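You operate a simulated robot arm through the tools that you are given. There is no shell and no other tool. Be economical: measure what you need, move in short steps, check, and stop when the job is done.

Carry out the task below with a simulated robot arm. There is one attempt and no reset: what you move stays moved.

## Task
Shut the air valve, vent the line to zero, then lock the valve.
Fine: last, turn the regulator down to 0; leave the drain tap shut.

Only the result counts: the job must be done as asked and must still hold three seconds after the hand-in. Knocking over, shifting, dropping, spilling or breaking anything else fails it.

## Robot
A 7-joint arm with a two-finger parallel gripper, fixed in place. Base frame: the origin is at the foot of the arm, x ahead of it, y to its left, z up; the work surface is at about z = 0.85. Readings come in m, rad, newtons and seconds.
With the tool pointing down near the work surface it reaches from about 0.3 to 0.7 m from the base axis. Its first joint turns from -1.152 to 1.152 rad. Payload 1.57 kg.
The TCP is the grasp point between the finger pads, 0.03 m short of the fingertips. In the tool frame z runs along the fingers and y along their closing line. The gripper opens to 0.11 m. The fingers are 0.024 m wide and 0.012 m thick; the gripper's body (0.048 by 0.112 m) begins 0.078 m behind the TCP.
Orientation is that of the tool frame in the base frame, as a unit quaternion [x, y, z, w]. With the fingers straight down and closing along the base's y, the tool's x points along the base's -x, its y along +y and its z along -z.

## Interface
- The arm moves only by the tool arm_command. Its argument "increments" is a list of rows, each an object of numbers (a shift or turn left out is 0, a gripper value left out holds the last): "tx", "ty", "tz": the shift along the base's x, y, z in mm; "rx", "ry", "rz": the turn, a rotation vector about the base's x, y, z in rad; "claw": the finger opening in mm, from 0 to 110. In form: [{"tx": .., "ty": .., "tz": .., "rx": .., "ry": .., "rz": .., "claw": ..}, ...]. A call has 1 to 12 rows; each row is the pose to reach, as a shift and turn from the pose commanded when the call began. Rows are played at 5 a second. More than 0.05 m and 0.15 rad between two rows, or a gripper value outside its range, and nothing of the call is played. A pose out of reach is approached as far as the arm can. The call stops where the force on the tool passes 40 N (or 10 N more than at its start, if that is more) or the arm is blocked; 0.2 s more then pass. Each finger travels about 0.108 m/s and halts on what it meets, pressing with about 34 N; the grip force reading is that of the motor and also rises with nothing between the fingers. The clock runs only during rows and for 0.2 s after the last one: add rows that repeat a pose to give the fingers time. It gives the time, the measured TCP pose, the force on the tool (base axes), the opening and the grip force at its end, in the units of the frame above (readings bear some noise), with the torque about the TCP (base axes, N m) and any sound that the robot's microphone picked up.
- Cameras (640 x 400 px; columns grow to the right, rows downward): "scene" is fixed at [0.1552, -0.3834, 1.4116]; the picture's right is [0.87, -0.49, 0.00], its down [-0.24, -0.44, -0.87] and it looks along [0.42, 0.76, -0.50] (base axes); focal length 292 px, centre (320, 200). "wrist" rides on the gripper at [0.07, 0.016, -0.141] in the tool frame; the picture's right is [-0.23, 0.97, 0.00], its down [-0.86, -0.20, -0.48] and it looks along [-0.47, -0.11, 0.88] (tool axes); focal length 222 px, centre (320, 200). There is no depth. A picture from a camera that has moved, and an enlarged one, comes with that camera's place and axes in the base frame and with its lens.
- capture(camera): a new picture of that camera. The clock stands still meanwhile.
- close_up(camera, box): a new picture of the part [left, top, right, bottom] of that camera's present view, enlarged. The clock stands still meanwhile.
- close_job(): hands the job in; it is judged then, once.

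Work in short steps. Places have to be worked out from the pictures, the camera data and where the tool is seen: move nearer, look again, correct. Check each grasp and each placing, and mend what went wrong. You have 120 turns and 84 pictures in all, those below and enlarged ones among them. Open the gripper and draw the arm clear of the work before you hand the job in, unless the task says otherwise; then end with one line.

The tools are called after "Emit:" as name(argument=value, ...) on one line, values as JSON. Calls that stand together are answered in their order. arm_command: Moves the arm, as the interface text tells. Its arguments: {"type":"object","properties":{"increments":{"type":"array","items":{"type":"object","properties":{"tx":{"type":"number"},"ty":{"type":"number"},"tz":{"type":"number"},"rx":{"type":"number"},"ry":{"type":"number"},"rz":{"type":"number"},"claw":{"type":"number"}}}}},"required":["increments"]} The other tools are called the same way: capture (camera) takes a picture; close_up (camera, box) takes an enlarged picture of a part of a camera's view; close_job () hands the job in.

At the start:

```text
time: 0.0
tool_pos: [0.3458, 0.0162, 1.256]
orientation: [0.0, 1.0, 0.0, 0.0]
ft_force: [-0.1, 0.6, -0.3]
wrist_torque: [0.01, 0.02, -0.03]
finger_gap: 0.1101
grip_force: 0.0
```

scene: 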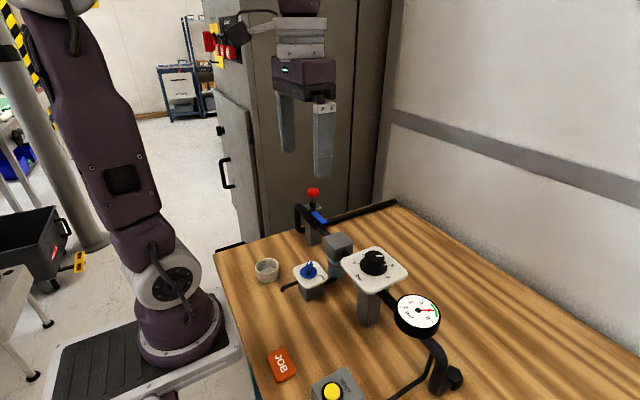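
wrist: 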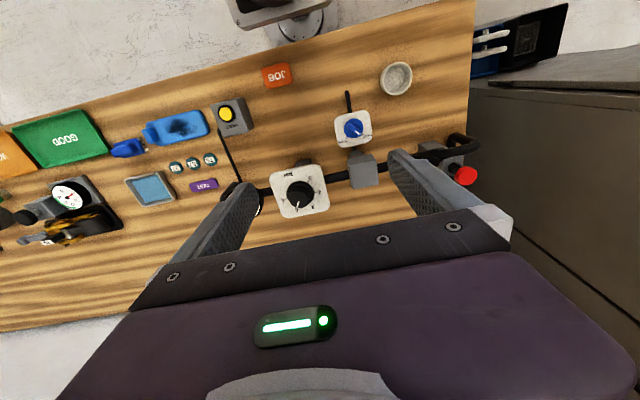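

I start by looking closely at the panel parts from both cameras.

Emit:
close_up(camera="scene", box=[240, 170, 400, 270])

Emit:
close_up(camera="scene", box=[250, 230, 490, 400])

Emit:
close_up(camera="wrist", box=[200, 50, 500, 230])

Emit:
close_up(camera="wrist", box=[0, 80, 280, 260])

```text
4.00 times, centred on (320, 220) of scene
camera zoom: at [0.1552, -0.3834, 1.4116], right [0.87, -0.49, 0.0], down [-0.24, -0.44, -0.87], along [0.42, 0.76, -0.5], focal length 1170 px, centre (320, 120)
```

zoom: 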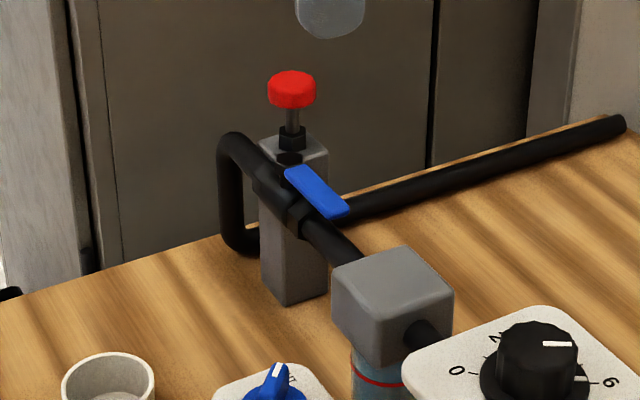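

```text
2.35 times, centred on (370, 315) of scene
camera zoom: at [0.1552, -0.3834, 1.4116], right [0.87, -0.49, 0.0], down [-0.24, -0.44, -0.87], along [0.42, 0.76, -0.5], focal length 688 px, centre (202, -71)
```

zoom: 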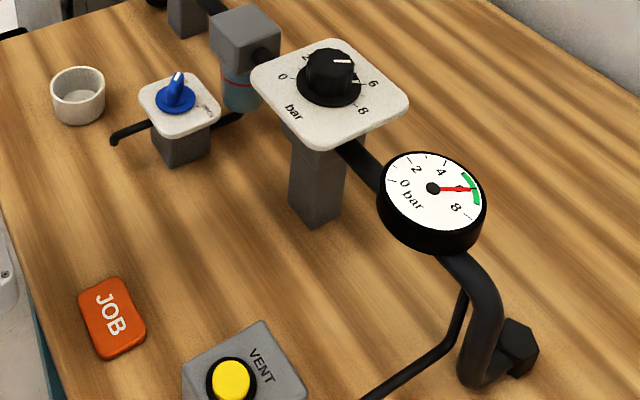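

```text
2.13 times, centred on (350, 140) of wrist
camera zoom: at [0.2769, 0.0332, 1.3972], right [0.23, 0.97, 0.0], down [0.86, -0.2, 0.48], along [0.47, -0.11, -0.88], focal length 474 px, centre (256, 328)
```

zoom: 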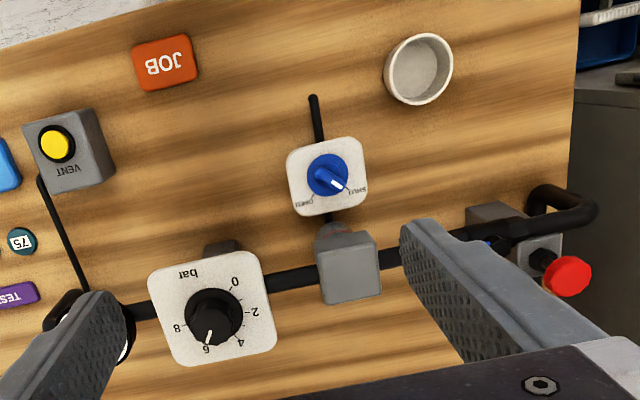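

```text
2.22 times, centred on (140, 170) of wrist
camera zoom: at [0.2769, 0.0332, 1.3972], right [0.23, 0.97, 0.0], down [0.86, -0.2, 0.48], along [0.47, -0.11, -0.88], focal length 494 px, centre (720, 267)
```

zoom: 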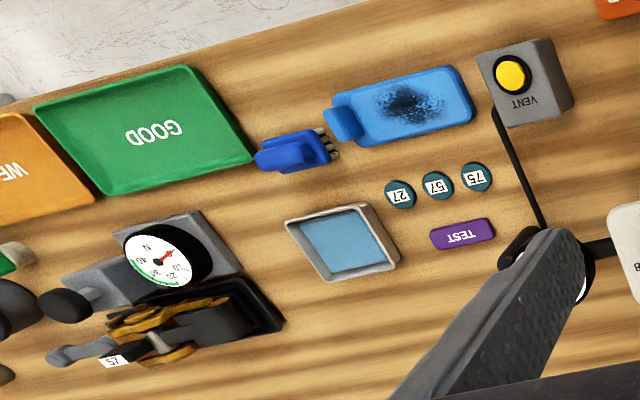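

The red knob is near (0.49, 0.255, 1.02), the regulator knob near (0.46, -0.05, 1.02) and the vent button near (0.296, -0.17, 0.906). I move over the valve to look at it more closely.

Emit:
arm_command(increments=[{"tx": 26, "ty": 31, "tz": -9}, {"tx": 52, "ty": 62, "tz": -18}, {"tx": 78, "ty": 92, "tz": -28}, {"tx": 104, "ty": 123, "tz": -37}, {"tx": 130, "ty": 154, "tz": -46}, {"tx": 154, "ty": 184, "tz": -56}, {"tx": 154, "ty": 184, "tz": -56}])

Emit:
capture(camera="wrist")

```text
time: 1.6
tool_pos: [0.5017, 0.2011, 1.1985]
orientation: [-0.001, 1.0, 0.0, 0.0]
ft_force: [-1.1, -0.5, -0.9]
wrist_torque: [0.02, 0.0, -0.01]
finger_gap: 0.1101
grip_force: 0.0
```

```text
77 pictures are left
camera wrist: at [0.4317, 0.2177, 1.3402], right [0.23, 0.97, 0.0], down [0.86, -0.2, 0.48], along [0.47, -0.11, -0.88], focal length 222 px, centre (320, 200)
```

wrist: 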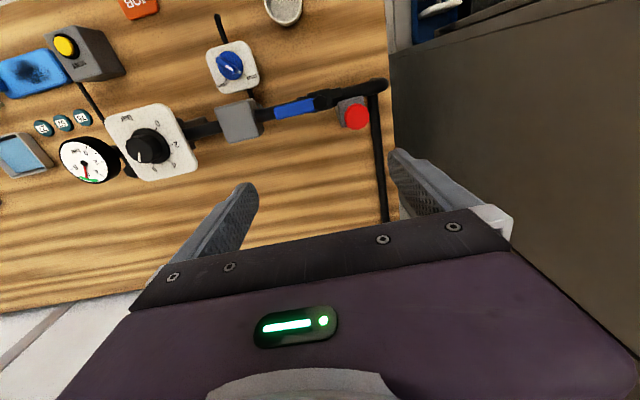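

Emit:
close_up(camera="wrist", box=[230, 60, 422, 180])

Emit:
close_up(camera="scene", box=[280, 180, 360, 230])

```text
3.33 times, centred on (326, 120) of wrist
camera zoom: at [0.4317, 0.2177, 1.3402], right [0.23, 0.97, 0.0], down [0.86, -0.2, 0.48], along [0.47, -0.11, -0.88], focal length 740 px, centre (300, 467)
```

zoom: 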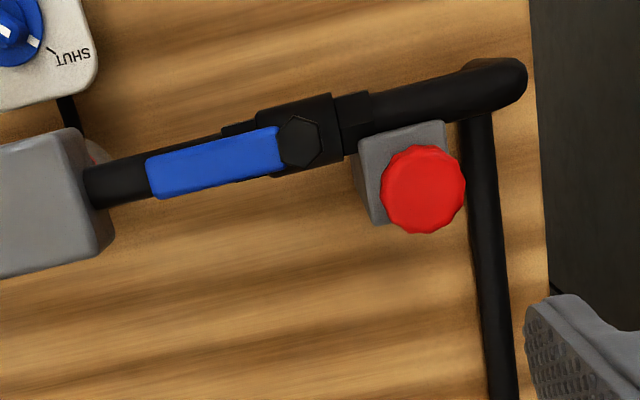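

```text
8.00 times, centred on (320, 205) of scene
camera zoom: at [0.1552, -0.3834, 1.4116], right [0.87, -0.49, 0.0], down [-0.24, -0.44, -0.87], along [0.42, 0.76, -0.5], focal length 2340 px, centre (320, 160)
```

zoom: 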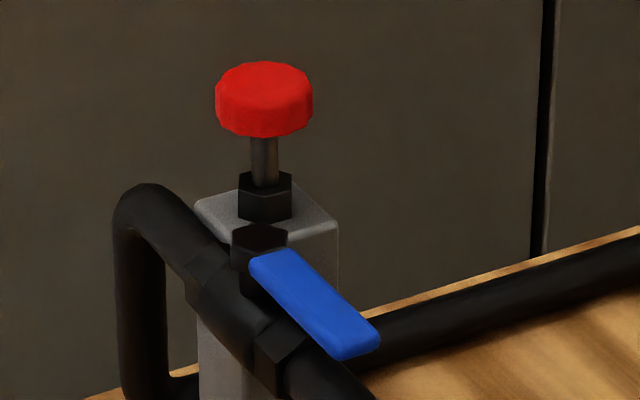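

The valve pivot is near (0.460, 0.211, 0.996). The lever runs along -y to about y = 0.142, and the red plunger sits at (0.488, 0.256, 1.02). I close the fingers and lower them beside the lever end on its +x side.

Emit:
arm_command(increments=[{"tx": -2, "ty": -20, "tz": -30, "claw": 0}, {"tx": -4, "ty": -42, "tz": -70, "claw": 0}, {"tx": -4, "ty": -42, "tz": -110, "claw": 0}, {"tx": -4, "ty": -42, "tz": -145, "claw": 0}, {"tx": -4, "ty": -42, "tz": -165, "claw": 0}, {"tx": -4, "ty": -42, "tz": -165, "claw": 0}])

Emit:
capture(camera="wrist")

Emit:
close_up(camera="scene", box=[260, 150, 420, 250])

```text
time: 3.0
tool_pos: [0.495, 0.1574, 1.0326]
orientation: [0.0, 1.0, 0.0, 0.0]
ft_force: [-0.2, 0.8, -0.1]
wrist_torque: [0.0, 0.03, 0.0]
finger_gap: 0.0
grip_force: 21.1
```

```text
74 pictures are left
camera wrist: at [0.4266, 0.1749, 1.1747], right [0.23, 0.97, 0.0], down [0.86, -0.2, 0.48], along [0.47, -0.11, -0.88], focal length 222 px, centre (320, 200)
```

wrist: 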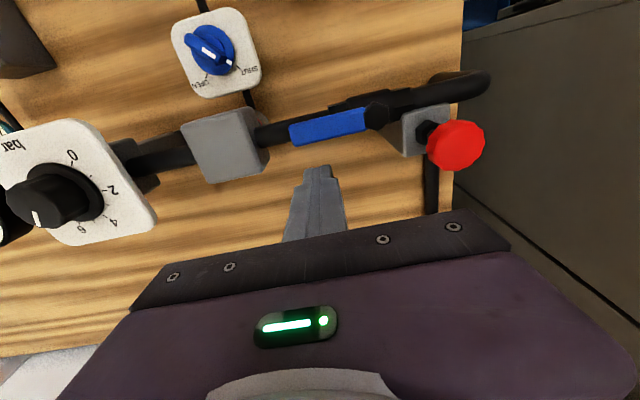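

```text
4.00 times, centred on (340, 200) of scene
camera zoom: at [0.1552, -0.3834, 1.4116], right [0.87, -0.49, 0.0], down [-0.24, -0.44, -0.87], along [0.42, 0.76, -0.5], focal length 1170 px, centre (240, 200)
```

zoom: 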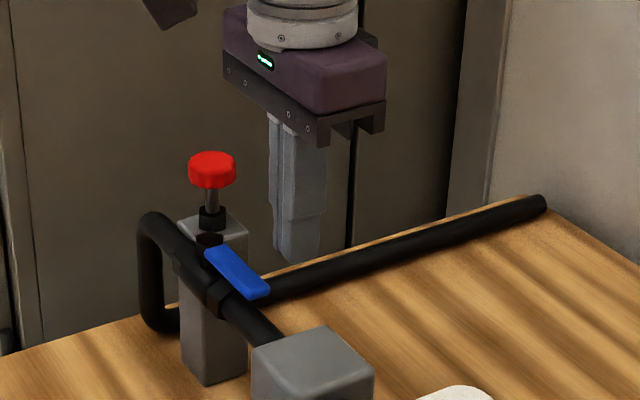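

The fingertips are just above lever height, on its +x side. I lower 23 mm and push gently toward -x, which is the clockwise shut direction.

Emit:
arm_command(increments=[{"tz": -12}, {"tz": -23}, {"tx": -8, "ty": 1, "tz": -23}, {"tx": -14, "ty": 1, "tz": -23}, {"tx": -20, "ty": 1, "tz": -23}, {"tx": -26, "ty": 0, "tz": -23}, {"tx": -32, "ty": -1, "tz": -23}])

Emit:
capture(camera="wrist")

```text
time: 4.6
tool_pos: [0.4629, 0.1572, 1.0108]
orientation: [0.0, 1.0, 0.0, 0.0]
ft_force: [2.7, -0.5, -1.3]
wrist_torque: [0.02, -0.04, -0.02]
finger_gap: 0.0
grip_force: 21.0
```

```text
72 pictures are left
camera wrist: at [0.3953, 0.1747, 1.1533], right [0.23, 0.97, 0.0], down [0.85, -0.2, 0.48], along [0.47, -0.11, -0.88], focal length 222 px, centre (320, 200)
```

wrist: 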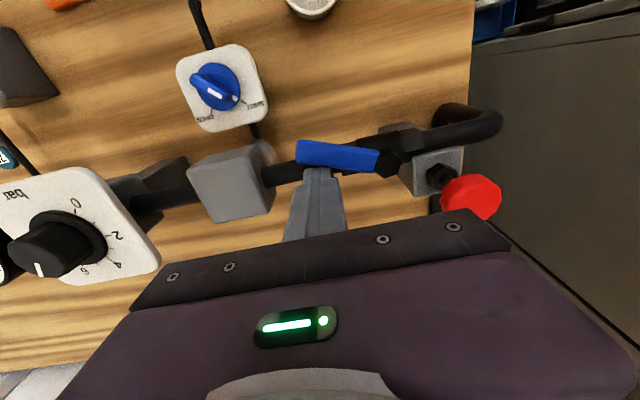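

The lever turns clockwise with little force. I continue along the arc until it reaches its stop.

Emit:
arm_command(increments=[{"tx": -9, "ty": 0}, {"tx": -16, "ty": 1}, {"tx": -23, "ty": 3}, {"tx": -30, "ty": 6}, {"tx": -36, "ty": 9}, {"tx": -41, "ty": 14}, {"tx": -46, "ty": 19}, {"tx": -50, "ty": 25}, {"tx": -54, "ty": 31}, {"tx": -54, "ty": 34}])

Emit:
capture(camera="wrist")

```text
time: 6.8
tool_pos: [0.4098, 0.191, 1.0117]
orientation: [0.001, 1.0, -0.001, 0.001]
ft_force: [0.7, -9.3, 4.9]
wrist_torque: [-0.05, -0.08, -0.1]
finger_gap: 0.0003
grip_force: 20.8
```

```text
71 pictures are left
camera wrist: at [0.3408, 0.2079, 1.1532], right [0.23, 0.97, 0.0], down [0.86, -0.2, 0.48], along [0.47, -0.11, -0.88], focal length 222 px, centre (320, 200)
```

wrist: 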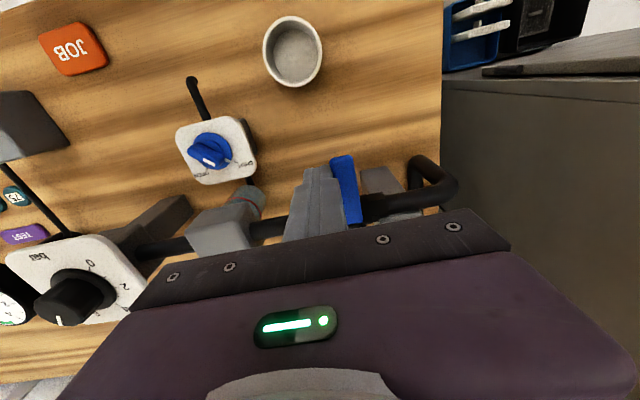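

The lever is nearly perpendicular and the force is rising (-9 N). I push a little further to make sure it sits on the stop.

Emit:
arm_command(increments=[{"ty": 2}, {"ty": 4}, {"ty": 6}, {"ty": 8}, {"ty": 10}])

Emit:
close_up(camera="wrist", box=[160, 90, 480, 290])

```text
time: 7.5
tool_pos: [0.4098, 0.1905, 1.011]
orientation: [0.002, 1.0, -0.007, -0.003]
ft_force: [-0.6, -9.3, 5.6]
wrist_torque: [-0.08, 0.07, 0.13]
finger_gap: 0.0
grip_force: 21.3
stopped in row 3: the force on the tool passed its limit at 43 N (the readings are from after the stop); the commanded pose is now the measured one
```

```text
2.00 times, centred on (320, 190) of wrist
camera zoom: at [0.3415, 0.2095, 1.1533], right [0.23, 0.97, -0.01], down [0.86, -0.2, 0.48], along [0.46, -0.12, -0.88], focal length 444 px, centre (320, 220)
```

zoom: 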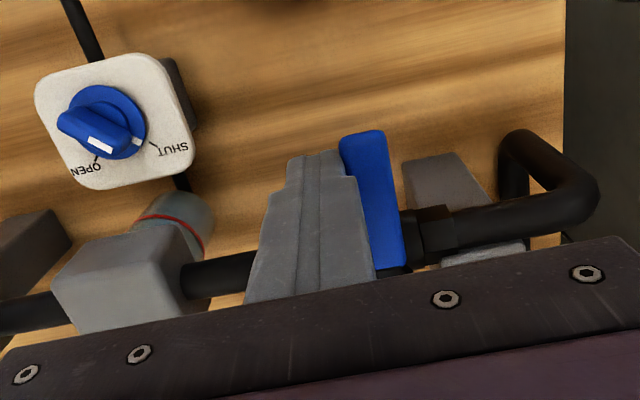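

The lever is against its stop and perpendicular to the pipe, so the valve is shut. I back off, rise, and travel toward the vent button.

Emit:
arm_command(increments=[{"ty": -8}, {"ty": -10, "tz": 40}, {"ty": -12, "tz": 85}, {"tx": -10, "ty": -40, "tz": 115}, {"tx": -20, "ty": -85, "tz": 125}, {"tx": -32, "ty": -130, "tz": 125}, {"tx": -44, "ty": -175, "tz": 125}, {"tx": -56, "ty": -220, "tz": 125}, {"tx": -68, "ty": -265, "tz": 125}, {"tx": -80, "ty": -310, "tz": 125}, {"tx": -85, "ty": -355, "tz": 125}, {"tx": -85, "ty": -355, "tz": 125}])

Emit:
capture(camera="wrist")

Emit:
capture(camera="scene")

```text
time: 10.1
tool_pos: [0.3261, -0.1632, 1.1379]
orientation: [0.001, 1.0, -0.004, -0.003]
ft_force: [-0.7, 0.1, 0.2]
wrist_torque: [-0.02, 0.01, -0.02]
finger_gap: 0.0001
grip_force: 21.3
```

```text
69 pictures are left
camera wrist: at [0.2581, -0.1443, 1.2794], right [0.23, 0.97, -0.01], down [0.86, -0.2, 0.48], along [0.46, -0.12, -0.88], focal length 222 px, centre (320, 200)
```

wrist: 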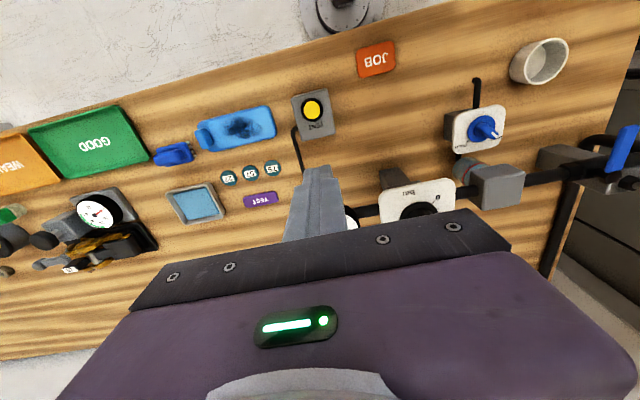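

```text
68 pictures are left
```

scene: 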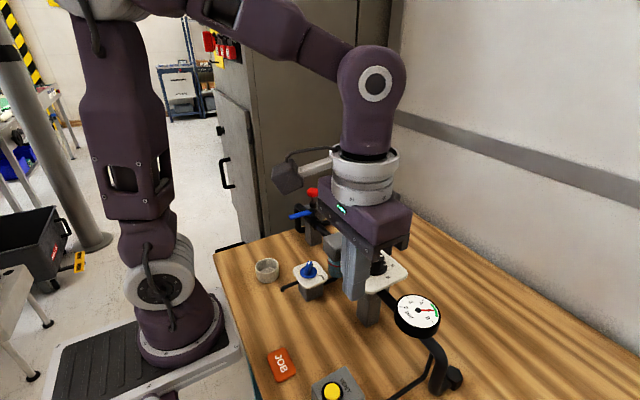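

The button sits at about (0.295, -0.169, 0.906). I move above it and come down to just short of contact.

Emit:
arm_command(increments=[{"tx": -15, "ty": -2, "tz": -45}, {"tx": -30, "ty": -5, "tz": -90}, {"tx": -30, "ty": -5, "tz": -135}, {"tx": -30, "ty": -5, "tz": -175}, {"tx": -30, "ty": -5, "tz": -185}, {"tx": -30, "ty": -5, "tz": -185}])

Emit:
close_up(camera="scene", box=[250, 230, 490, 400])

Emit:
capture(camera="wrist")

```text
time: 11.5
tool_pos: [0.2971, -0.1667, 0.9511]
orientation: [0.002, 1.0, -0.005, -0.002]
ft_force: [0.1, -0.1, -1.5]
wrist_torque: [-0.03, -0.02, -0.01]
finger_gap: 0.0
grip_force: 21.5
```

```text
2.35 times, centred on (370, 315) of scene
camera zoom: at [0.1552, -0.3834, 1.4116], right [0.87, -0.49, 0.0], down [-0.24, -0.44, -0.87], along [0.42, 0.76, -0.5], focal length 688 px, centre (202, -71)
```

zoom: 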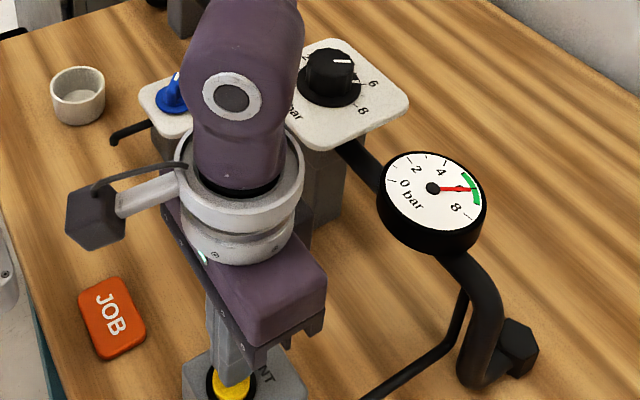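

```text
66 pictures are left
camera wrist: at [0.2275, -0.1492, 1.0933], right [0.23, 0.97, -0.01], down [0.86, -0.2, 0.48], along [0.46, -0.12, -0.88], focal length 222 px, centre (320, 200)
```

wrist: 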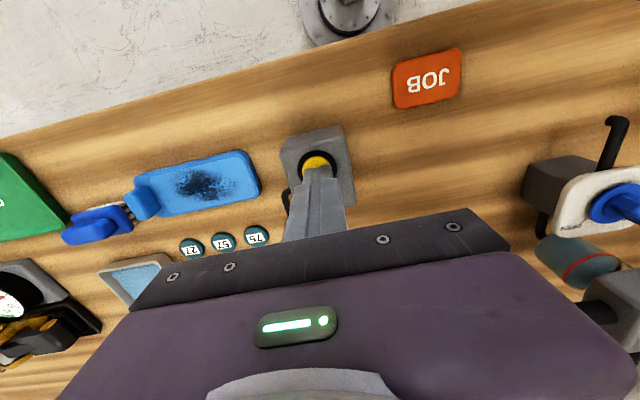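

The tip is about 6 mm too far in +x, so I correct that and press in small steps.

Emit:
arm_command(increments=[{"tx": -6, "ty": -2, "tz": 0}, {"tx": -6, "ty": -2, "tz": -6}, {"tx": -6, "ty": -2, "tz": -10}, {"tx": -6, "ty": -2, "tz": -13}, {"tx": -6, "ty": -2, "tz": -16}, {"tx": -6, "ty": -2, "tz": -19}])

Emit:
close_up(camera="scene", box=[250, 230, 490, 400])

```text
time: 12.6
tool_pos: [0.2888, -0.1689, 0.9382]
orientation: [0.001, 1.0, -0.004, -0.001]
ft_force: [-2.4, 3.3, 37.9]
wrist_torque: [0.13, -0.04, -0.04]
finger_gap: 0.0
grip_force: 21.4
heard: click
stopped in row 5: the force on the tool passed its limit at 46 N (the readings are from after the stop); the commanded pose is now the measured one
```

```text
2.35 times, centred on (370, 315) of scene
camera zoom: at [0.1547, -0.3831, 1.4118], right [0.87, -0.49, 0.0], down [-0.24, -0.44, -0.87], along [0.42, 0.76, -0.5], focal length 688 px, centre (202, -71)
```

zoom: 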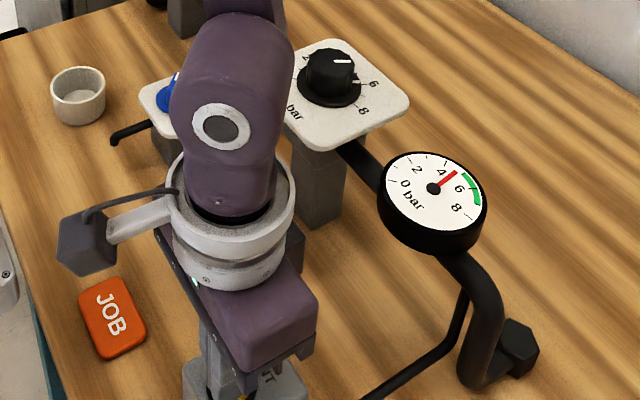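

The button clicked and the gauge is falling. I hold the button down.

Emit:
arm_command(increments=[{"tz": 0}, {"tz": 0}, {"tz": 0}, {"tz": 0}, {"tz": 0}, {"tz": 0}, {"tz": 0}, {"tz": 0}, {"tz": 0}, {"tz": 0}, {"tz": 0}, {"tz": 0}])

Emit:
close_up(camera="scene", box=[250, 230, 490, 400])

```text
time: 15.2
tool_pos: [0.2881, -0.1706, 0.9372]
orientation: [0.001, 1.0, -0.005, -0.001]
ft_force: [-1.3, 4.0, 41.9]
wrist_torque: [0.14, -0.12, 0.03]
finger_gap: 0.0
grip_force: 21.3
```

```text
2.35 times, centred on (370, 315) of scene
camera zoom: at [0.1547, -0.3831, 1.4118], right [0.87, -0.49, 0.0], down [-0.24, -0.44, -0.87], along [0.42, 0.76, -0.5], focal length 688 px, centre (202, -71)
```

zoom: 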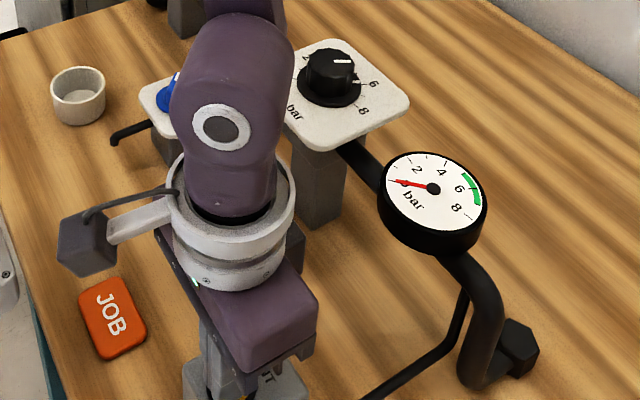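

The gauge is close to 0. I hold longer so it settles.

Emit:
arm_command(increments=[{"tz": 0}, {"tz": 0}, {"tz": 0}, {"tz": 0}, {"tz": 0}, {"tz": 0}, {"tz": 0}, {"tz": 0}, {"tz": 0}, {"tz": 0}, {"tz": 0}, {"tz": 0}])

Emit:
close_up(camera="scene", box=[380, 280, 460, 350])

```text
time: 17.8
tool_pos: [0.2885, -0.1699, 0.9373]
orientation: [0.001, 1.0, -0.005, -0.001]
ft_force: [-0.3, 1.9, 42.6]
wrist_torque: [0.07, -0.14, 0.03]
finger_gap: 0.0001
grip_force: 21.0
```

```text
5.71 times, centred on (420, 315) of scene
camera zoom: at [0.1548, -0.3831, 1.4118], right [0.87, -0.49, 0.0], down [-0.24, -0.44, -0.87], along [0.42, 0.76, -0.5], focal length 1672 px, centre (-251, -457)
```

zoom: 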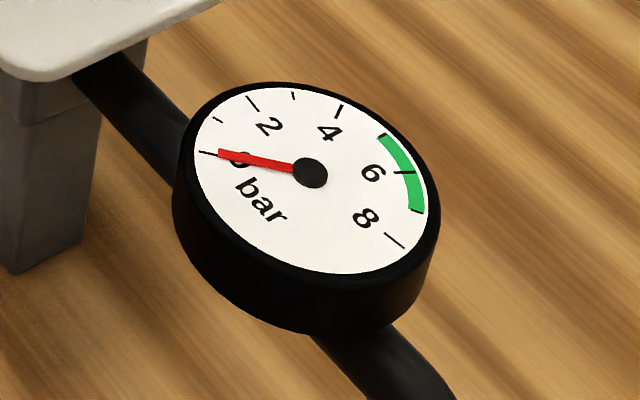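

The gauge reads zero. I release the button, rise, and check that the reading holds.

Emit:
arm_command(increments=[{"tz": 15}, {"tz": 60}, {"tz": 105}, {"tz": 150}, {"tz": 195}, {"tx": 10, "ty": 40, "tz": 200}, {"tx": 30, "ty": 80, "tz": 200}, {"tx": 50, "ty": 120, "tz": 200}, {"tx": 70, "ty": 160, "tz": 200}, {"tx": 85, "ty": 205, "tz": 200}, {"tx": 100, "ty": 250, "tz": 200}, {"tx": 115, "ty": 295, "tz": 200}])

Emit:
arm_command(increments=[{"tx": 25, "ty": 40}, {"tx": 50, "ty": 80}, {"tx": 75, "ty": 110}, {"tx": 90, "ty": 110}, {"tx": 90, "ty": 110}])

Emit:
capture(camera="wrist")

Emit:
capture(camera="scene")

Emit:
close_up(camera="scene", box=[280, 250, 460, 360])

```text
time: 20.4
tool_pos: [0.404, 0.1249, 1.1379]
orientation: [0.001, 1.0, -0.005, -0.001]
ft_force: [0.1, 0.3, 0.1]
wrist_torque: [0.0, 0.02, 0.01]
finger_gap: 0.0
grip_force: 21.9
```

```text
time: 21.6
tool_pos: [0.4946, 0.2339, 1.1382]
orientation: [0.002, 1.0, -0.004, -0.002]
ft_force: [0.0, -0.5, 0.5]
wrist_torque: [0.02, 0.01, -0.01]
finger_gap: 0.0
grip_force: 21.6
```

```text
62 pictures are left
camera wrist: at [0.4256, 0.2519, 1.2802], right [0.23, 0.97, -0.01], down [0.86, -0.2, 0.48], along [0.46, -0.12, -0.88], focal length 222 px, centre (320, 200)
```

wrist: 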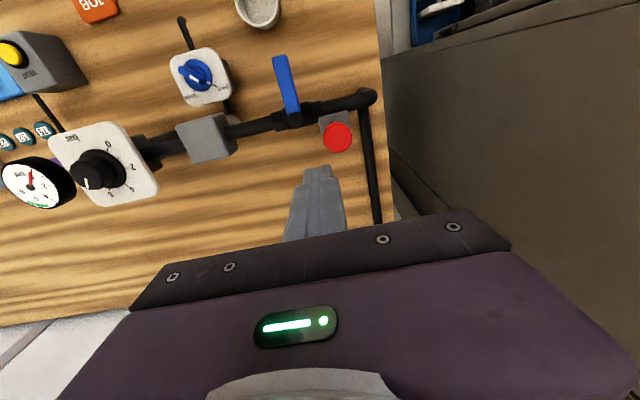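

```text
61 pictures are left
```

scene: 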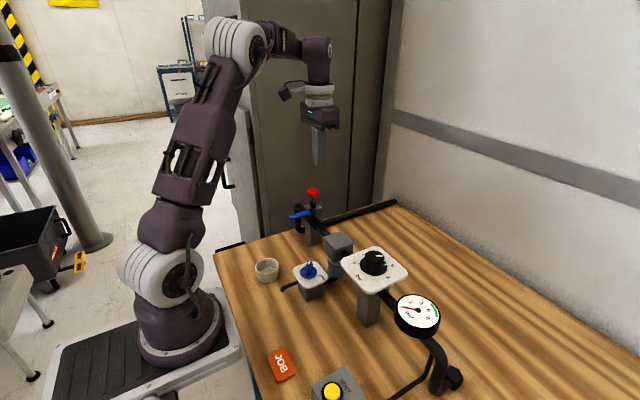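

```text
3.56 times, centred on (370, 305) of scene
camera zoom: at [0.1552, -0.3834, 1.4116], right [0.87, -0.49, 0.0], down [-0.24, -0.44, -0.87], along [0.42, 0.76, -0.5], focal length 1040 px, centre (142, -173)
```

zoom: 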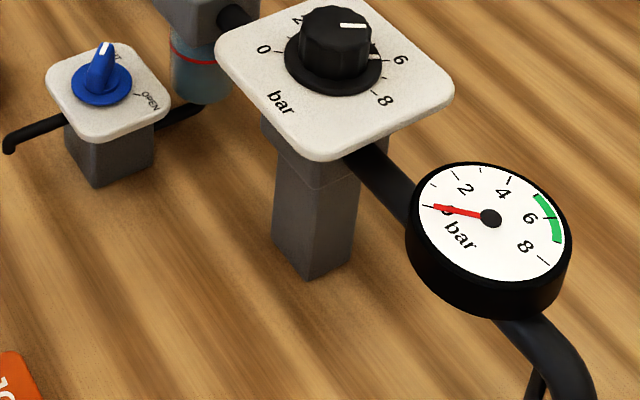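

Zero holds and the tap is shut. I position over the red plunger at about (0.486, 0.256), descend to just above it, then press in small steps.

Emit:
arm_command(increments=[{"tx": -7, "ty": 21, "tz": -40}, {"tx": -7, "ty": 21, "tz": -70}, {"tx": -7, "ty": 21, "tz": -80}, {"tx": -7, "ty": 21, "tz": -84}, {"tx": -7, "ty": 21, "tz": -88}, {"tx": -7, "ty": 21, "tz": -92}, {"tx": -7, "ty": 21, "tz": -96}])

Emit:
capture(camera="wrist")

Emit:
close_up(camera="scene", box=[260, 150, 420, 250])

```text
time: 23.1
tool_pos: [0.4873, 0.2562, 1.049]
orientation: [0.001, 1.0, -0.003, 0.002]
ft_force: [-6.2, -4.1, 12.5]
wrist_torque: [-0.05, 0.36, 0.1]
finger_gap: 0.0
grip_force: 21.3
stopped in row 7: the force on the tool passed its limit at 50 N (the readings are from after the stop); the commanded pose is now the measured one
```

```text
59 pictures are left
camera wrist: at [0.418, 0.2739, 1.1905], right [0.23, 0.97, -0.01], down [0.85, -0.2, 0.48], along [0.47, -0.12, -0.88], focal length 222 px, centre (320, 200)
```

wrist: 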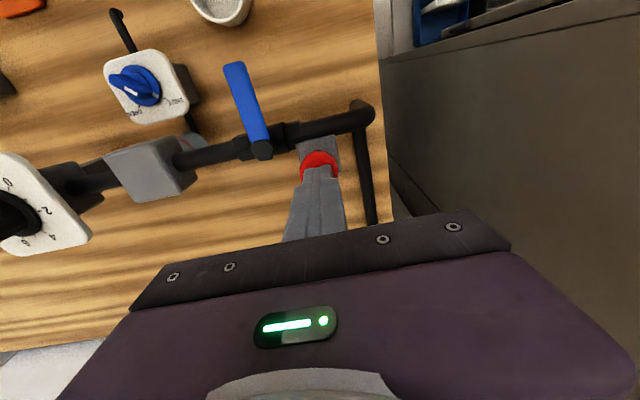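

```text
4.00 times, centred on (340, 200) of scene
camera zoom: at [0.1548, -0.3836, 1.4116], right [0.87, -0.49, 0.0], down [-0.24, -0.44, -0.87], along [0.42, 0.76, -0.5], focal length 1170 px, centre (240, 200)
```

zoom: 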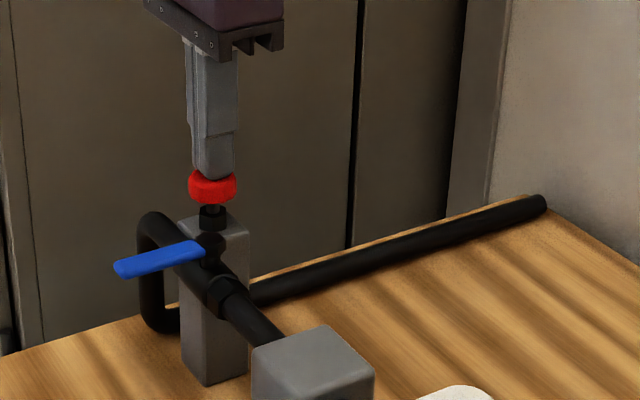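

The knob has moved down roughly 15 mm to a hard end. I lift off to see whether it stays down.

Emit:
arm_command(increments=[{"tz": 15}, {"tz": 40}, {"tz": 60}, {"tz": 60}])

Emit:
close_up(camera="scene", box=[280, 180, 360, 230])

```text
time: 24.1
tool_pos: [0.4869, 0.2557, 1.1079]
orientation: [0.0, 1.0, -0.003, 0.001]
ft_force: [0.5, 0.1, 0.9]
wrist_torque: [0.04, 0.03, -0.02]
finger_gap: 0.0
grip_force: 21.2
```

```text
8.00 times, centred on (320, 205) of scene
camera zoom: at [0.1552, -0.3834, 1.4116], right [0.87, -0.49, 0.0], down [-0.24, -0.44, -0.87], along [0.42, 0.76, -0.5], focal length 2340 px, centre (320, 160)
```

zoom: 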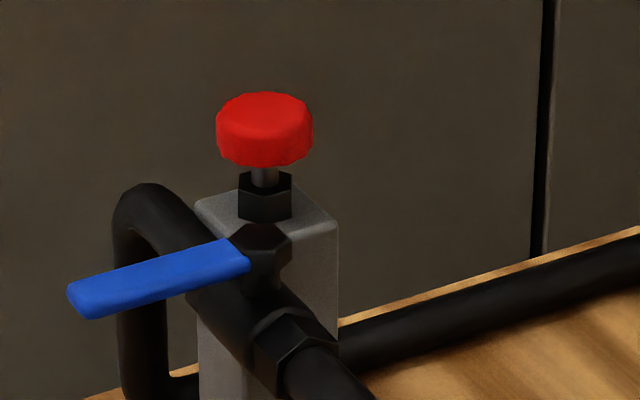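

The knob stayed 12 mm lower but some stem is still visible and no click was heard. I press again slowly to see whether it goes further.

Emit:
arm_command(increments=[{"tz": -35}, {"tz": -50}, {"tz": -56}, {"tz": -58}, {"tz": -59}, {"tz": -60}, {"tz": -61}, {"tz": -62}, {"tz": -63}, {"tz": -64}, {"tz": -65}, {"tz": -66}])

Emit:
close_up(camera="scene", box=[280, 180, 360, 230])

```text
time: 26.0
tool_pos: [0.4877, 0.2568, 1.0484]
orientation: [0.002, 1.0, -0.003, 0.002]
ft_force: [-5.4, -3.6, 11.1]
wrist_torque: [-0.02, 0.31, 0.02]
finger_gap: 0.0001
grip_force: 21.7
stopped in row 9: the force on the tool passed its limit at 44 N (the readings are from after the stop); the commanded pose is now the measured one
```

```text
8.00 times, centred on (320, 205) of scene
camera zoom: at [0.1549, -0.3836, 1.4116], right [0.87, -0.49, 0.0], down [-0.24, -0.44, -0.87], along [0.42, 0.76, -0.5], focal length 2340 px, centre (320, 160)
```

zoom: 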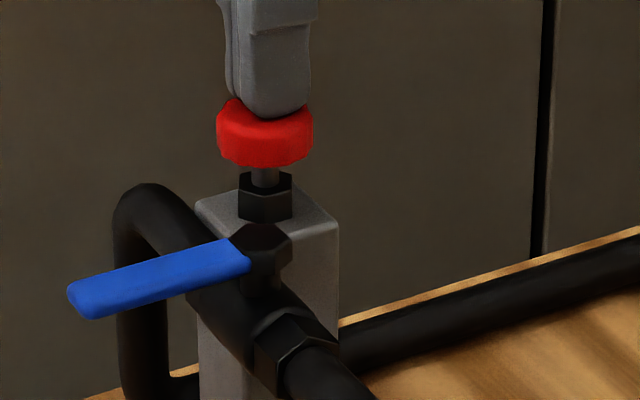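

It stops hard at the same depth, so the pin is fully in. To verify the lock, I go to the lever's +y side and nudge it very lightly toward open, watching the force.

Emit:
arm_command(increments=[{"tz": 20}, {"tz": 45}, {"tx": -40, "ty": -7, "tz": 45}, {"tx": -78, "ty": -10, "tz": 45}, {"tx": -78, "ty": -10, "tz": 5}, {"tx": -78, "ty": -10, "tz": -30}, {"tx": -78, "ty": -10, "tz": -36}, {"tx": -78, "ty": -10, "tz": -36}])

Emit:
capture(camera="wrist")

Emit:
close_up(camera="scene", box=[260, 160, 388, 240])

```text
time: 27.8
tool_pos: [0.4112, 0.2474, 1.0123]
orientation: [0.001, 1.0, -0.002, 0.004]
ft_force: [-0.1, -0.1, 0.7]
wrist_torque: [0.01, 0.03, 0.0]
finger_gap: 0.0
grip_force: 20.6
```

```text
55 pictures are left
camera wrist: at [0.3411, 0.2654, 1.153], right [0.23, 0.97, 0.0], down [0.85, -0.2, 0.48], along [0.47, -0.11, -0.87], focal length 222 px, centre (320, 200)
```

wrist: 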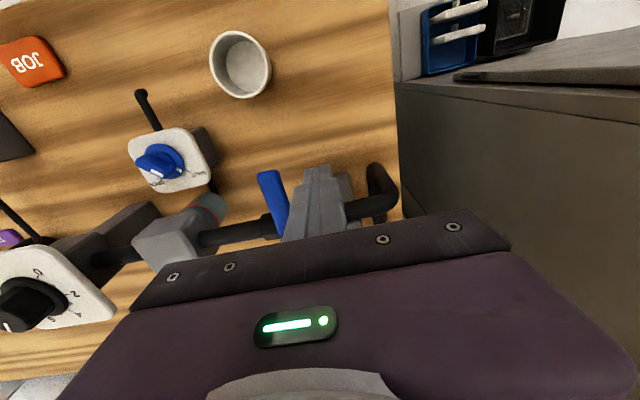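

```text
5.00 times, centred on (324, 200) of scene
camera zoom: at [0.1552, -0.3834, 1.4116], right [0.87, -0.49, 0.0], down [-0.24, -0.44, -0.87], along [0.42, 0.76, -0.5], focal length 1463 px, centre (300, 200)
```

zoom: 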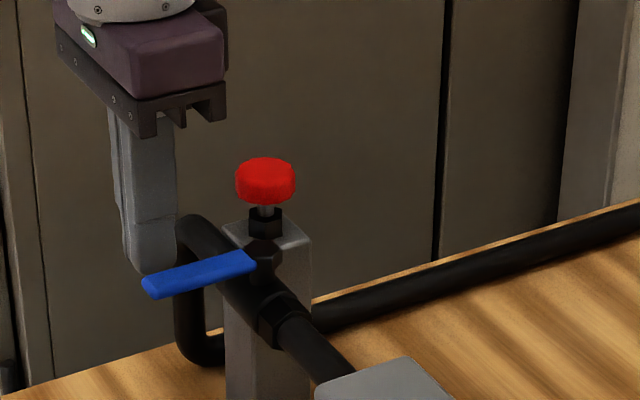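

The finger is beside the lever at y = 0.247, and I expect contact near 0.233. I nudge in 2 mm steps.

Emit:
arm_command(increments=[{"ty": -5}, {"ty": -9}, {"ty": -12}, {"ty": -14}, {"ty": -14}])

```text
time: 29.0
tool_pos: [0.4105, 0.2338, 1.0123]
orientation: [0.003, 1.0, -0.004, 0.004]
ft_force: [-0.4, -0.2, -0.4]
wrist_torque: [0.02, 0.03, -0.02]
finger_gap: 0.0003
grip_force: 21.5
```

Emit:
arm_command(increments=[{"ty": -1}, {"ty": -2}, {"ty": -3}, {"ty": -3}])

Emit:
close_up(camera="wrist", box=[200, 120, 400, 245])

```text
time: 30.0
tool_pos: [0.4106, 0.2302, 1.0124]
orientation: [0.002, 1.0, -0.002, 0.003]
ft_force: [-0.7, 0.2, 0.0]
wrist_torque: [-0.02, -0.03, 0.01]
finger_gap: 0.0
grip_force: 21.5
```

```text
3.20 times, centred on (300, 182) of wrist
camera zoom: at [0.3407, 0.2477, 1.1537], right [0.23, 0.97, 0.0], down [0.85, -0.2, 0.48], along [0.47, -0.11, -0.87], focal length 711 px, centre (384, 256)
```

zoom: 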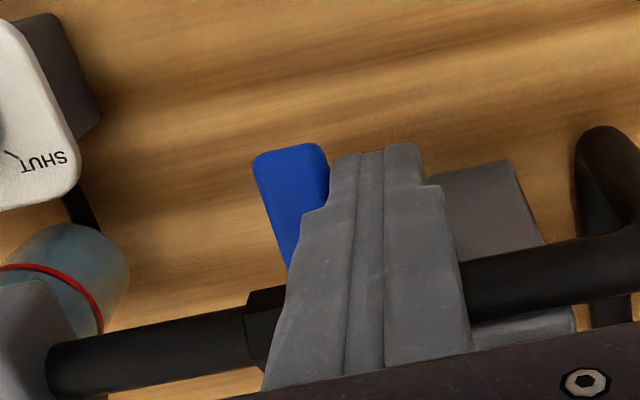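

No force yet. I continue in 1 mm steps.

Emit:
arm_command(increments=[{"ty": -1}, {"ty": -1}, {"ty": -2}, {"ty": -2}, {"ty": -3}, {"ty": -3}])

Emit:
close_up(camera="wrist", box=[200, 120, 400, 245])

```text
time: 31.4
tool_pos: [0.4106, 0.2283, 1.0137]
orientation: [0.0, 1.0, 0.0, 0.005]
ft_force: [2.7, 26.2, 2.3]
wrist_torque: [0.47, -0.03, 0.17]
finger_gap: 0.0
grip_force: 21.0
```

```text
3.20 times, centred on (300, 182) of wrist
camera zoom: at [0.3406, 0.2461, 1.1539], right [0.23, 0.97, 0.0], down [0.85, -0.2, 0.49], along [0.47, -0.11, -0.87], focal length 711 px, centre (384, 256)
```

zoom: 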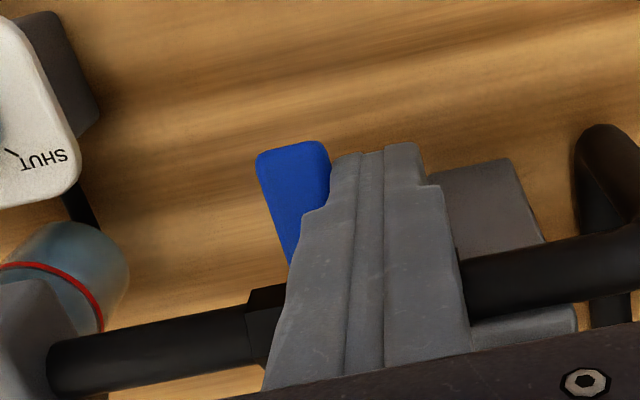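

The lever resists 26 N without moving, so it is locked. I back off and travel to above the regulator for a look, opening the gripper on the way.

Emit:
arm_command(increments=[{"ty": 6}, {"ty": 8, "tz": 40}, {"ty": 8, "tz": 85}, {"tx": 10, "ty": -20, "tz": 120}, {"tx": 20, "ty": -65, "tz": 126}, {"tx": 30, "ty": -110, "tz": 126}, {"tx": 40, "ty": -155, "tz": 126}, {"tx": 50, "ty": -200, "tz": 126}, {"tx": 60, "ty": -240, "tz": 126, "claw": 70}, {"tx": 70, "ty": -275, "tz": 126, "claw": 70}, {"tx": 70, "ty": -275, "tz": 126, "claw": 70}])

Emit:
capture(camera="wrist")

Emit:
close_up(camera="scene", box=[320, 220, 480, 320])

```text
time: 33.8
tool_pos: [0.4828, -0.0481, 1.1397]
orientation: [0.001, 1.0, -0.002, 0.003]
ft_force: [0.2, 0.7, 0.1]
wrist_torque: [-0.03, 0.01, 0.0]
finger_gap: 0.0699
grip_force: 0.2
```

```text
51 pictures are left
camera wrist: at [0.4128, -0.0303, 1.2805], right [0.23, 0.97, 0.0], down [0.85, -0.2, 0.48], along [0.47, -0.11, -0.87], focal length 222 px, centre (320, 200)
```

wrist: 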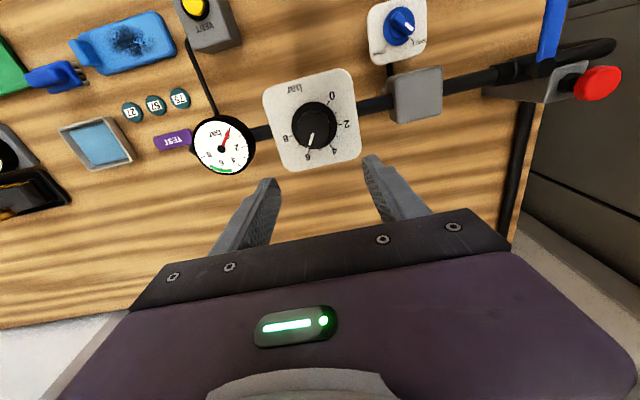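

```text
4.00 times, centred on (400, 270) of scene
camera zoom: at [0.1552, -0.3834, 1.4116], right [0.87, -0.49, 0.0], down [-0.24, -0.44, -0.87], along [0.42, 0.76, -0.5], focal length 1170 px, centre (0, -80)
```

zoom: 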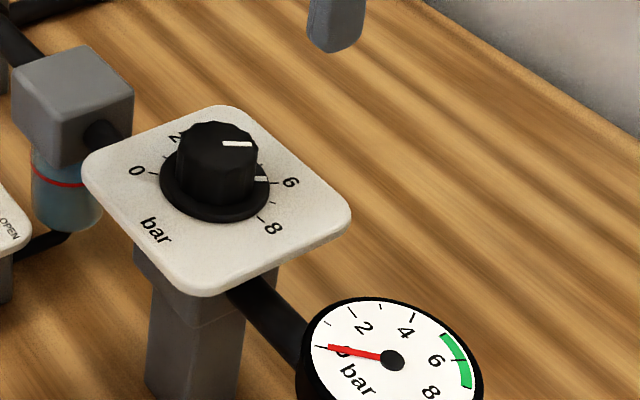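

Emit:
close_up(camera="wrist", box=[256, 60, 368, 180])

```text
3.33 times, centred on (312, 120) of wrist
camera zoom: at [0.4128, -0.0303, 1.2805], right [0.23, 0.97, 0.0], down [0.85, -0.2, 0.48], along [0.47, -0.11, -0.87], focal length 740 px, centre (347, 467)
```

zoom: 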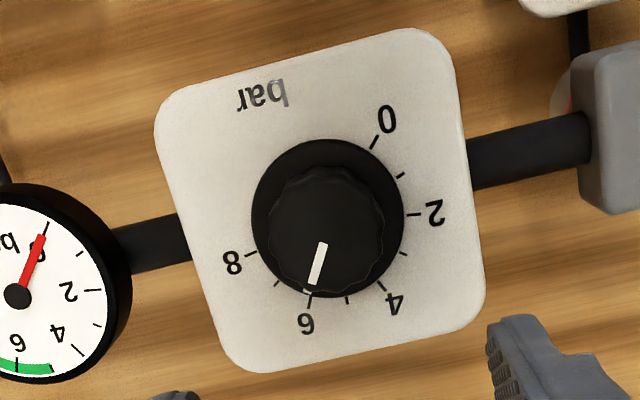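

The regulator knob's axis is at about (0.461, -0.049), its top at z = 1.030 and its skirt near 1.00. The pointer is at 6, and reaching 0 takes about +158° (counter-clockwise). I pre-rotate the gripper by -1.35 rad above the knob.

Emit:
arm_command(increments=[{"tx": -10, "rz": -0.135, "claw": 66}, {"tx": -21, "ty": -1, "rz": -0.27}, {"tx": -21, "ty": -1, "rz": -0.405}, {"tx": -21, "ty": -1, "rz": -0.54}, {"tx": -21, "ty": -1, "rz": -0.675}, {"tx": -21, "ty": -1, "rz": -0.81}, {"tx": -21, "ty": -1, "rz": -0.945}, {"tx": -21, "ty": -1, "rz": -1.08}, {"tx": -21, "ty": -1, "rz": -1.215}, {"tx": -21, "ty": -1, "rz": -1.35}, {"tx": -21, "ty": -1, "rz": -1.35}])

Emit:
capture(camera="wrist")

Emit:
capture(camera="scene")

```text
time: 36.2
tool_pos: [0.4583, -0.0484, 1.1373]
orientation: [0.626, 0.78, -0.004, 0.001]
ft_force: [-0.2, 0.6, -0.2]
wrist_torque: [0.03, 0.0, -0.01]
finger_gap: 0.066
grip_force: 0.0
```

```text
48 pictures are left
camera wrist: at [0.4618, 0.0241, 1.2795], right [1.0, -0.01, 0.0], down [-0.01, -0.87, 0.48], along [-0.01, -0.48, -0.87], focal length 222 px, centre (320, 200)
```

wrist: 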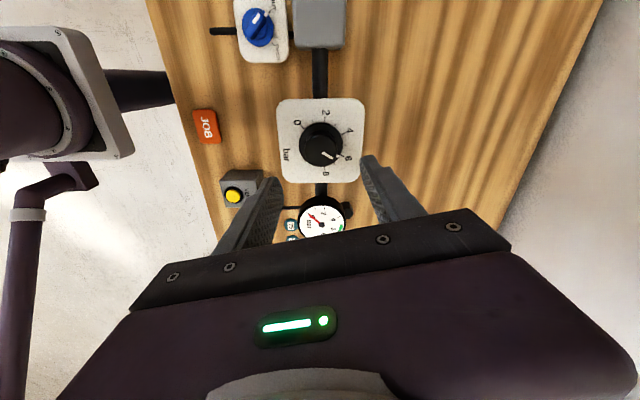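

```text
47 pictures are left
```

scene: 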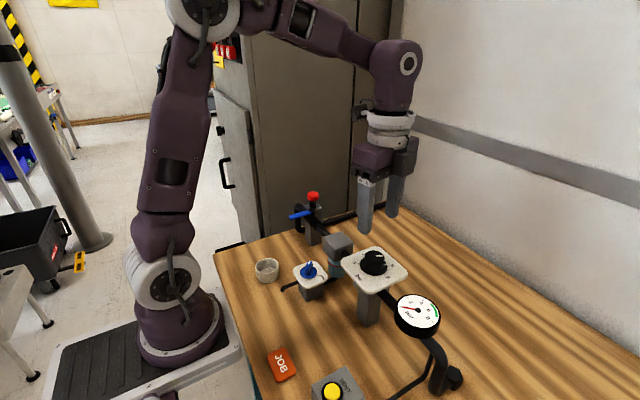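

The view confirms the knob's axis at (0.460, -0.048). I descend to z = 1.04 around the knob, fingers still open.

Emit:
arm_command(increments=[{"tx": 1, "tz": -40}, {"tx": 1, "tz": -75}, {"tx": 1, "tz": -90}, {"tx": 1, "tz": -97}, {"tx": 1, "tz": -97}])

Emit:
close_up(camera="scene", box=[320, 220, 480, 320])

Emit:
capture(camera="wrist")

```text
time: 37.4
tool_pos: [0.4606, -0.0487, 1.0398]
orientation: [0.626, 0.78, -0.003, 0.0]
ft_force: [1.0, -0.4, 0.9]
wrist_torque: [0.04, 0.04, 0.02]
finger_gap: 0.0658
grip_force: 0.1
```

```text
4.00 times, centred on (400, 270) of scene
camera zoom: at [0.1552, -0.3834, 1.4116], right [0.87, -0.49, 0.0], down [-0.24, -0.44, -0.87], along [0.42, 0.76, -0.5], focal length 1170 px, centre (0, -80)
```

zoom: 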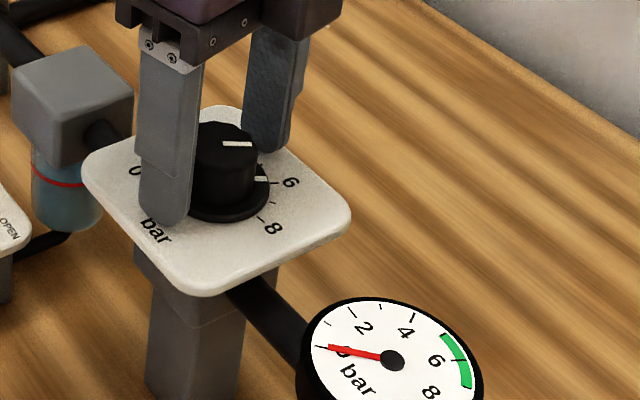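

```text
45 pictures are left
camera wrist: at [0.463, 0.0242, 1.1816], right [1.0, -0.01, 0.0], down [-0.01, -0.87, 0.48], along [-0.01, -0.48, -0.87], focal length 222 px, centre (320, 200)
```

wrist: 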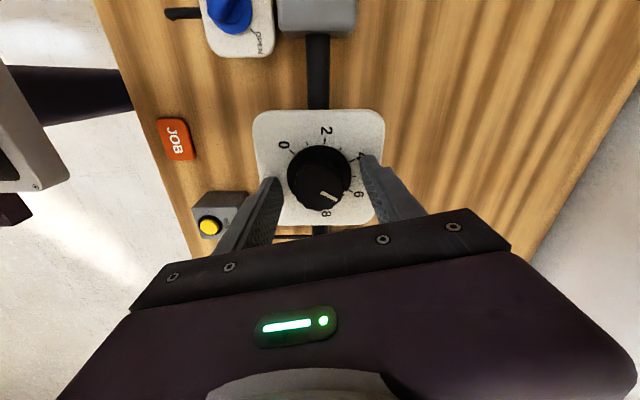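

The knob sits between the fingers. I close gently.

Emit:
arm_command(increments=[{"claw": 46}, {"claw": 30}, {"claw": 20}, {"claw": 20}])

Emit:
close_up(camera="wrist", box=[230, 100, 420, 230])

```text
time: 38.4
tool_pos: [0.4603, -0.0499, 1.0399]
orientation: [0.626, 0.78, -0.003, 0.0]
ft_force: [-10.1, -4.2, -4.5]
wrist_torque: [-0.15, 0.42, 0.03]
finger_gap: 0.0533
grip_force: 44.7
```

```text
3.08 times, centred on (325, 165) of wrist
camera zoom: at [0.4625, 0.024, 1.1816], right [1.0, -0.01, -0.01], down [-0.01, -0.87, 0.48], along [-0.01, -0.48, -0.87], focal length 684 px, centre (305, 308)
```

zoom: 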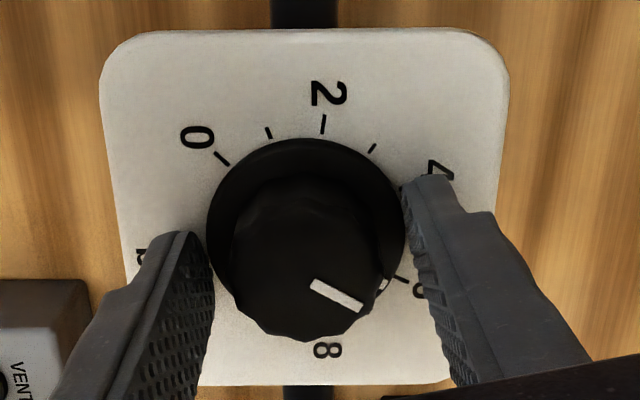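

The gap of 53 mm shows the fingertips caught the wide skirt. I open, raise 10 mm and regrip on the knob body.

Emit:
arm_command(increments=[{"claw": 66}, {"claw": 66, "tz": 4}, {"claw": 66, "tz": 9, "tx": -1}, {"claw": 50, "tz": 9, "tx": -1}, {"claw": 35, "tz": 9, "tx": -1}, {"claw": 25, "tz": 9, "tx": -1}, {"claw": 20, "tz": 9, "tx": -1}])

Emit:
close_up(camera="wrist", box=[230, 100, 420, 230])

```text
time: 40.0
tool_pos: [0.4603, -0.0493, 1.0511]
orientation: [0.626, 0.78, -0.004, 0.001]
ft_force: [1.7, 1.0, 1.3]
wrist_torque: [0.11, -0.36, 0.01]
finger_gap: 0.0379
grip_force: 44.2
```

```text
3.08 times, centred on (325, 165) of wrist
camera zoom: at [0.4618, 0.0245, 1.1915], right [1.0, -0.01, 0.0], down [-0.01, -0.87, 0.48], along [-0.01, -0.48, -0.87], focal length 684 px, centre (305, 308)
```

zoom: 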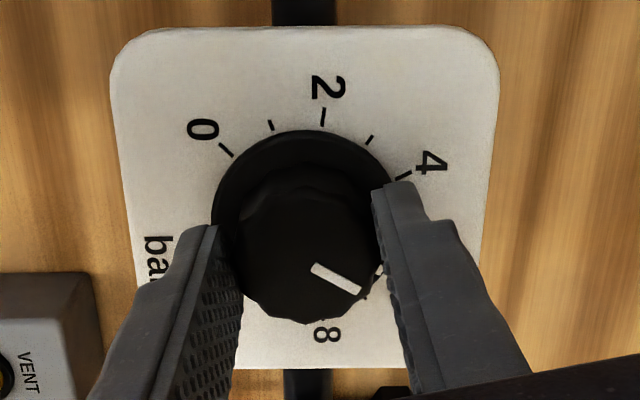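

The fingers hold the knob body at 38 mm with little side force. I rotate +1.2 rad (counter-clockwise) and check.

Emit:
arm_command(increments=[{"rz": 0.1}, {"rz": 0.2}, {"rz": 0.3}, {"rz": 0.4}, {"rz": 0.5}, {"rz": 0.6}, {"rz": 0.7}, {"rz": 0.8}, {"rz": 0.9}, {"rz": 1.0}, {"rz": 1.1}, {"rz": 1.2}])

Emit:
close_up(camera="wrist", box=[230, 100, 420, 230])

```text
time: 42.6
tool_pos: [0.4591, -0.0492, 1.0505]
orientation: [0.076, 0.997, -0.002, 0.002]
ft_force: [-10.3, -1.7, -0.8]
wrist_torque: [0.56, 1.43, -0.01]
finger_gap: 0.0378
grip_force: 44.1
```

```text
3.08 times, centred on (325, 165) of wrist
camera zoom: at [0.3927, -0.0217, 1.1916], right [0.37, 0.93, 0.0], down [0.81, -0.32, 0.48], along [0.45, -0.18, -0.88], focal length 684 px, centre (305, 308)
```

zoom: 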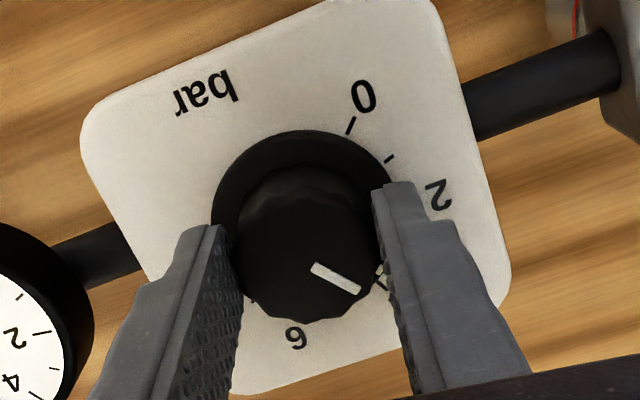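

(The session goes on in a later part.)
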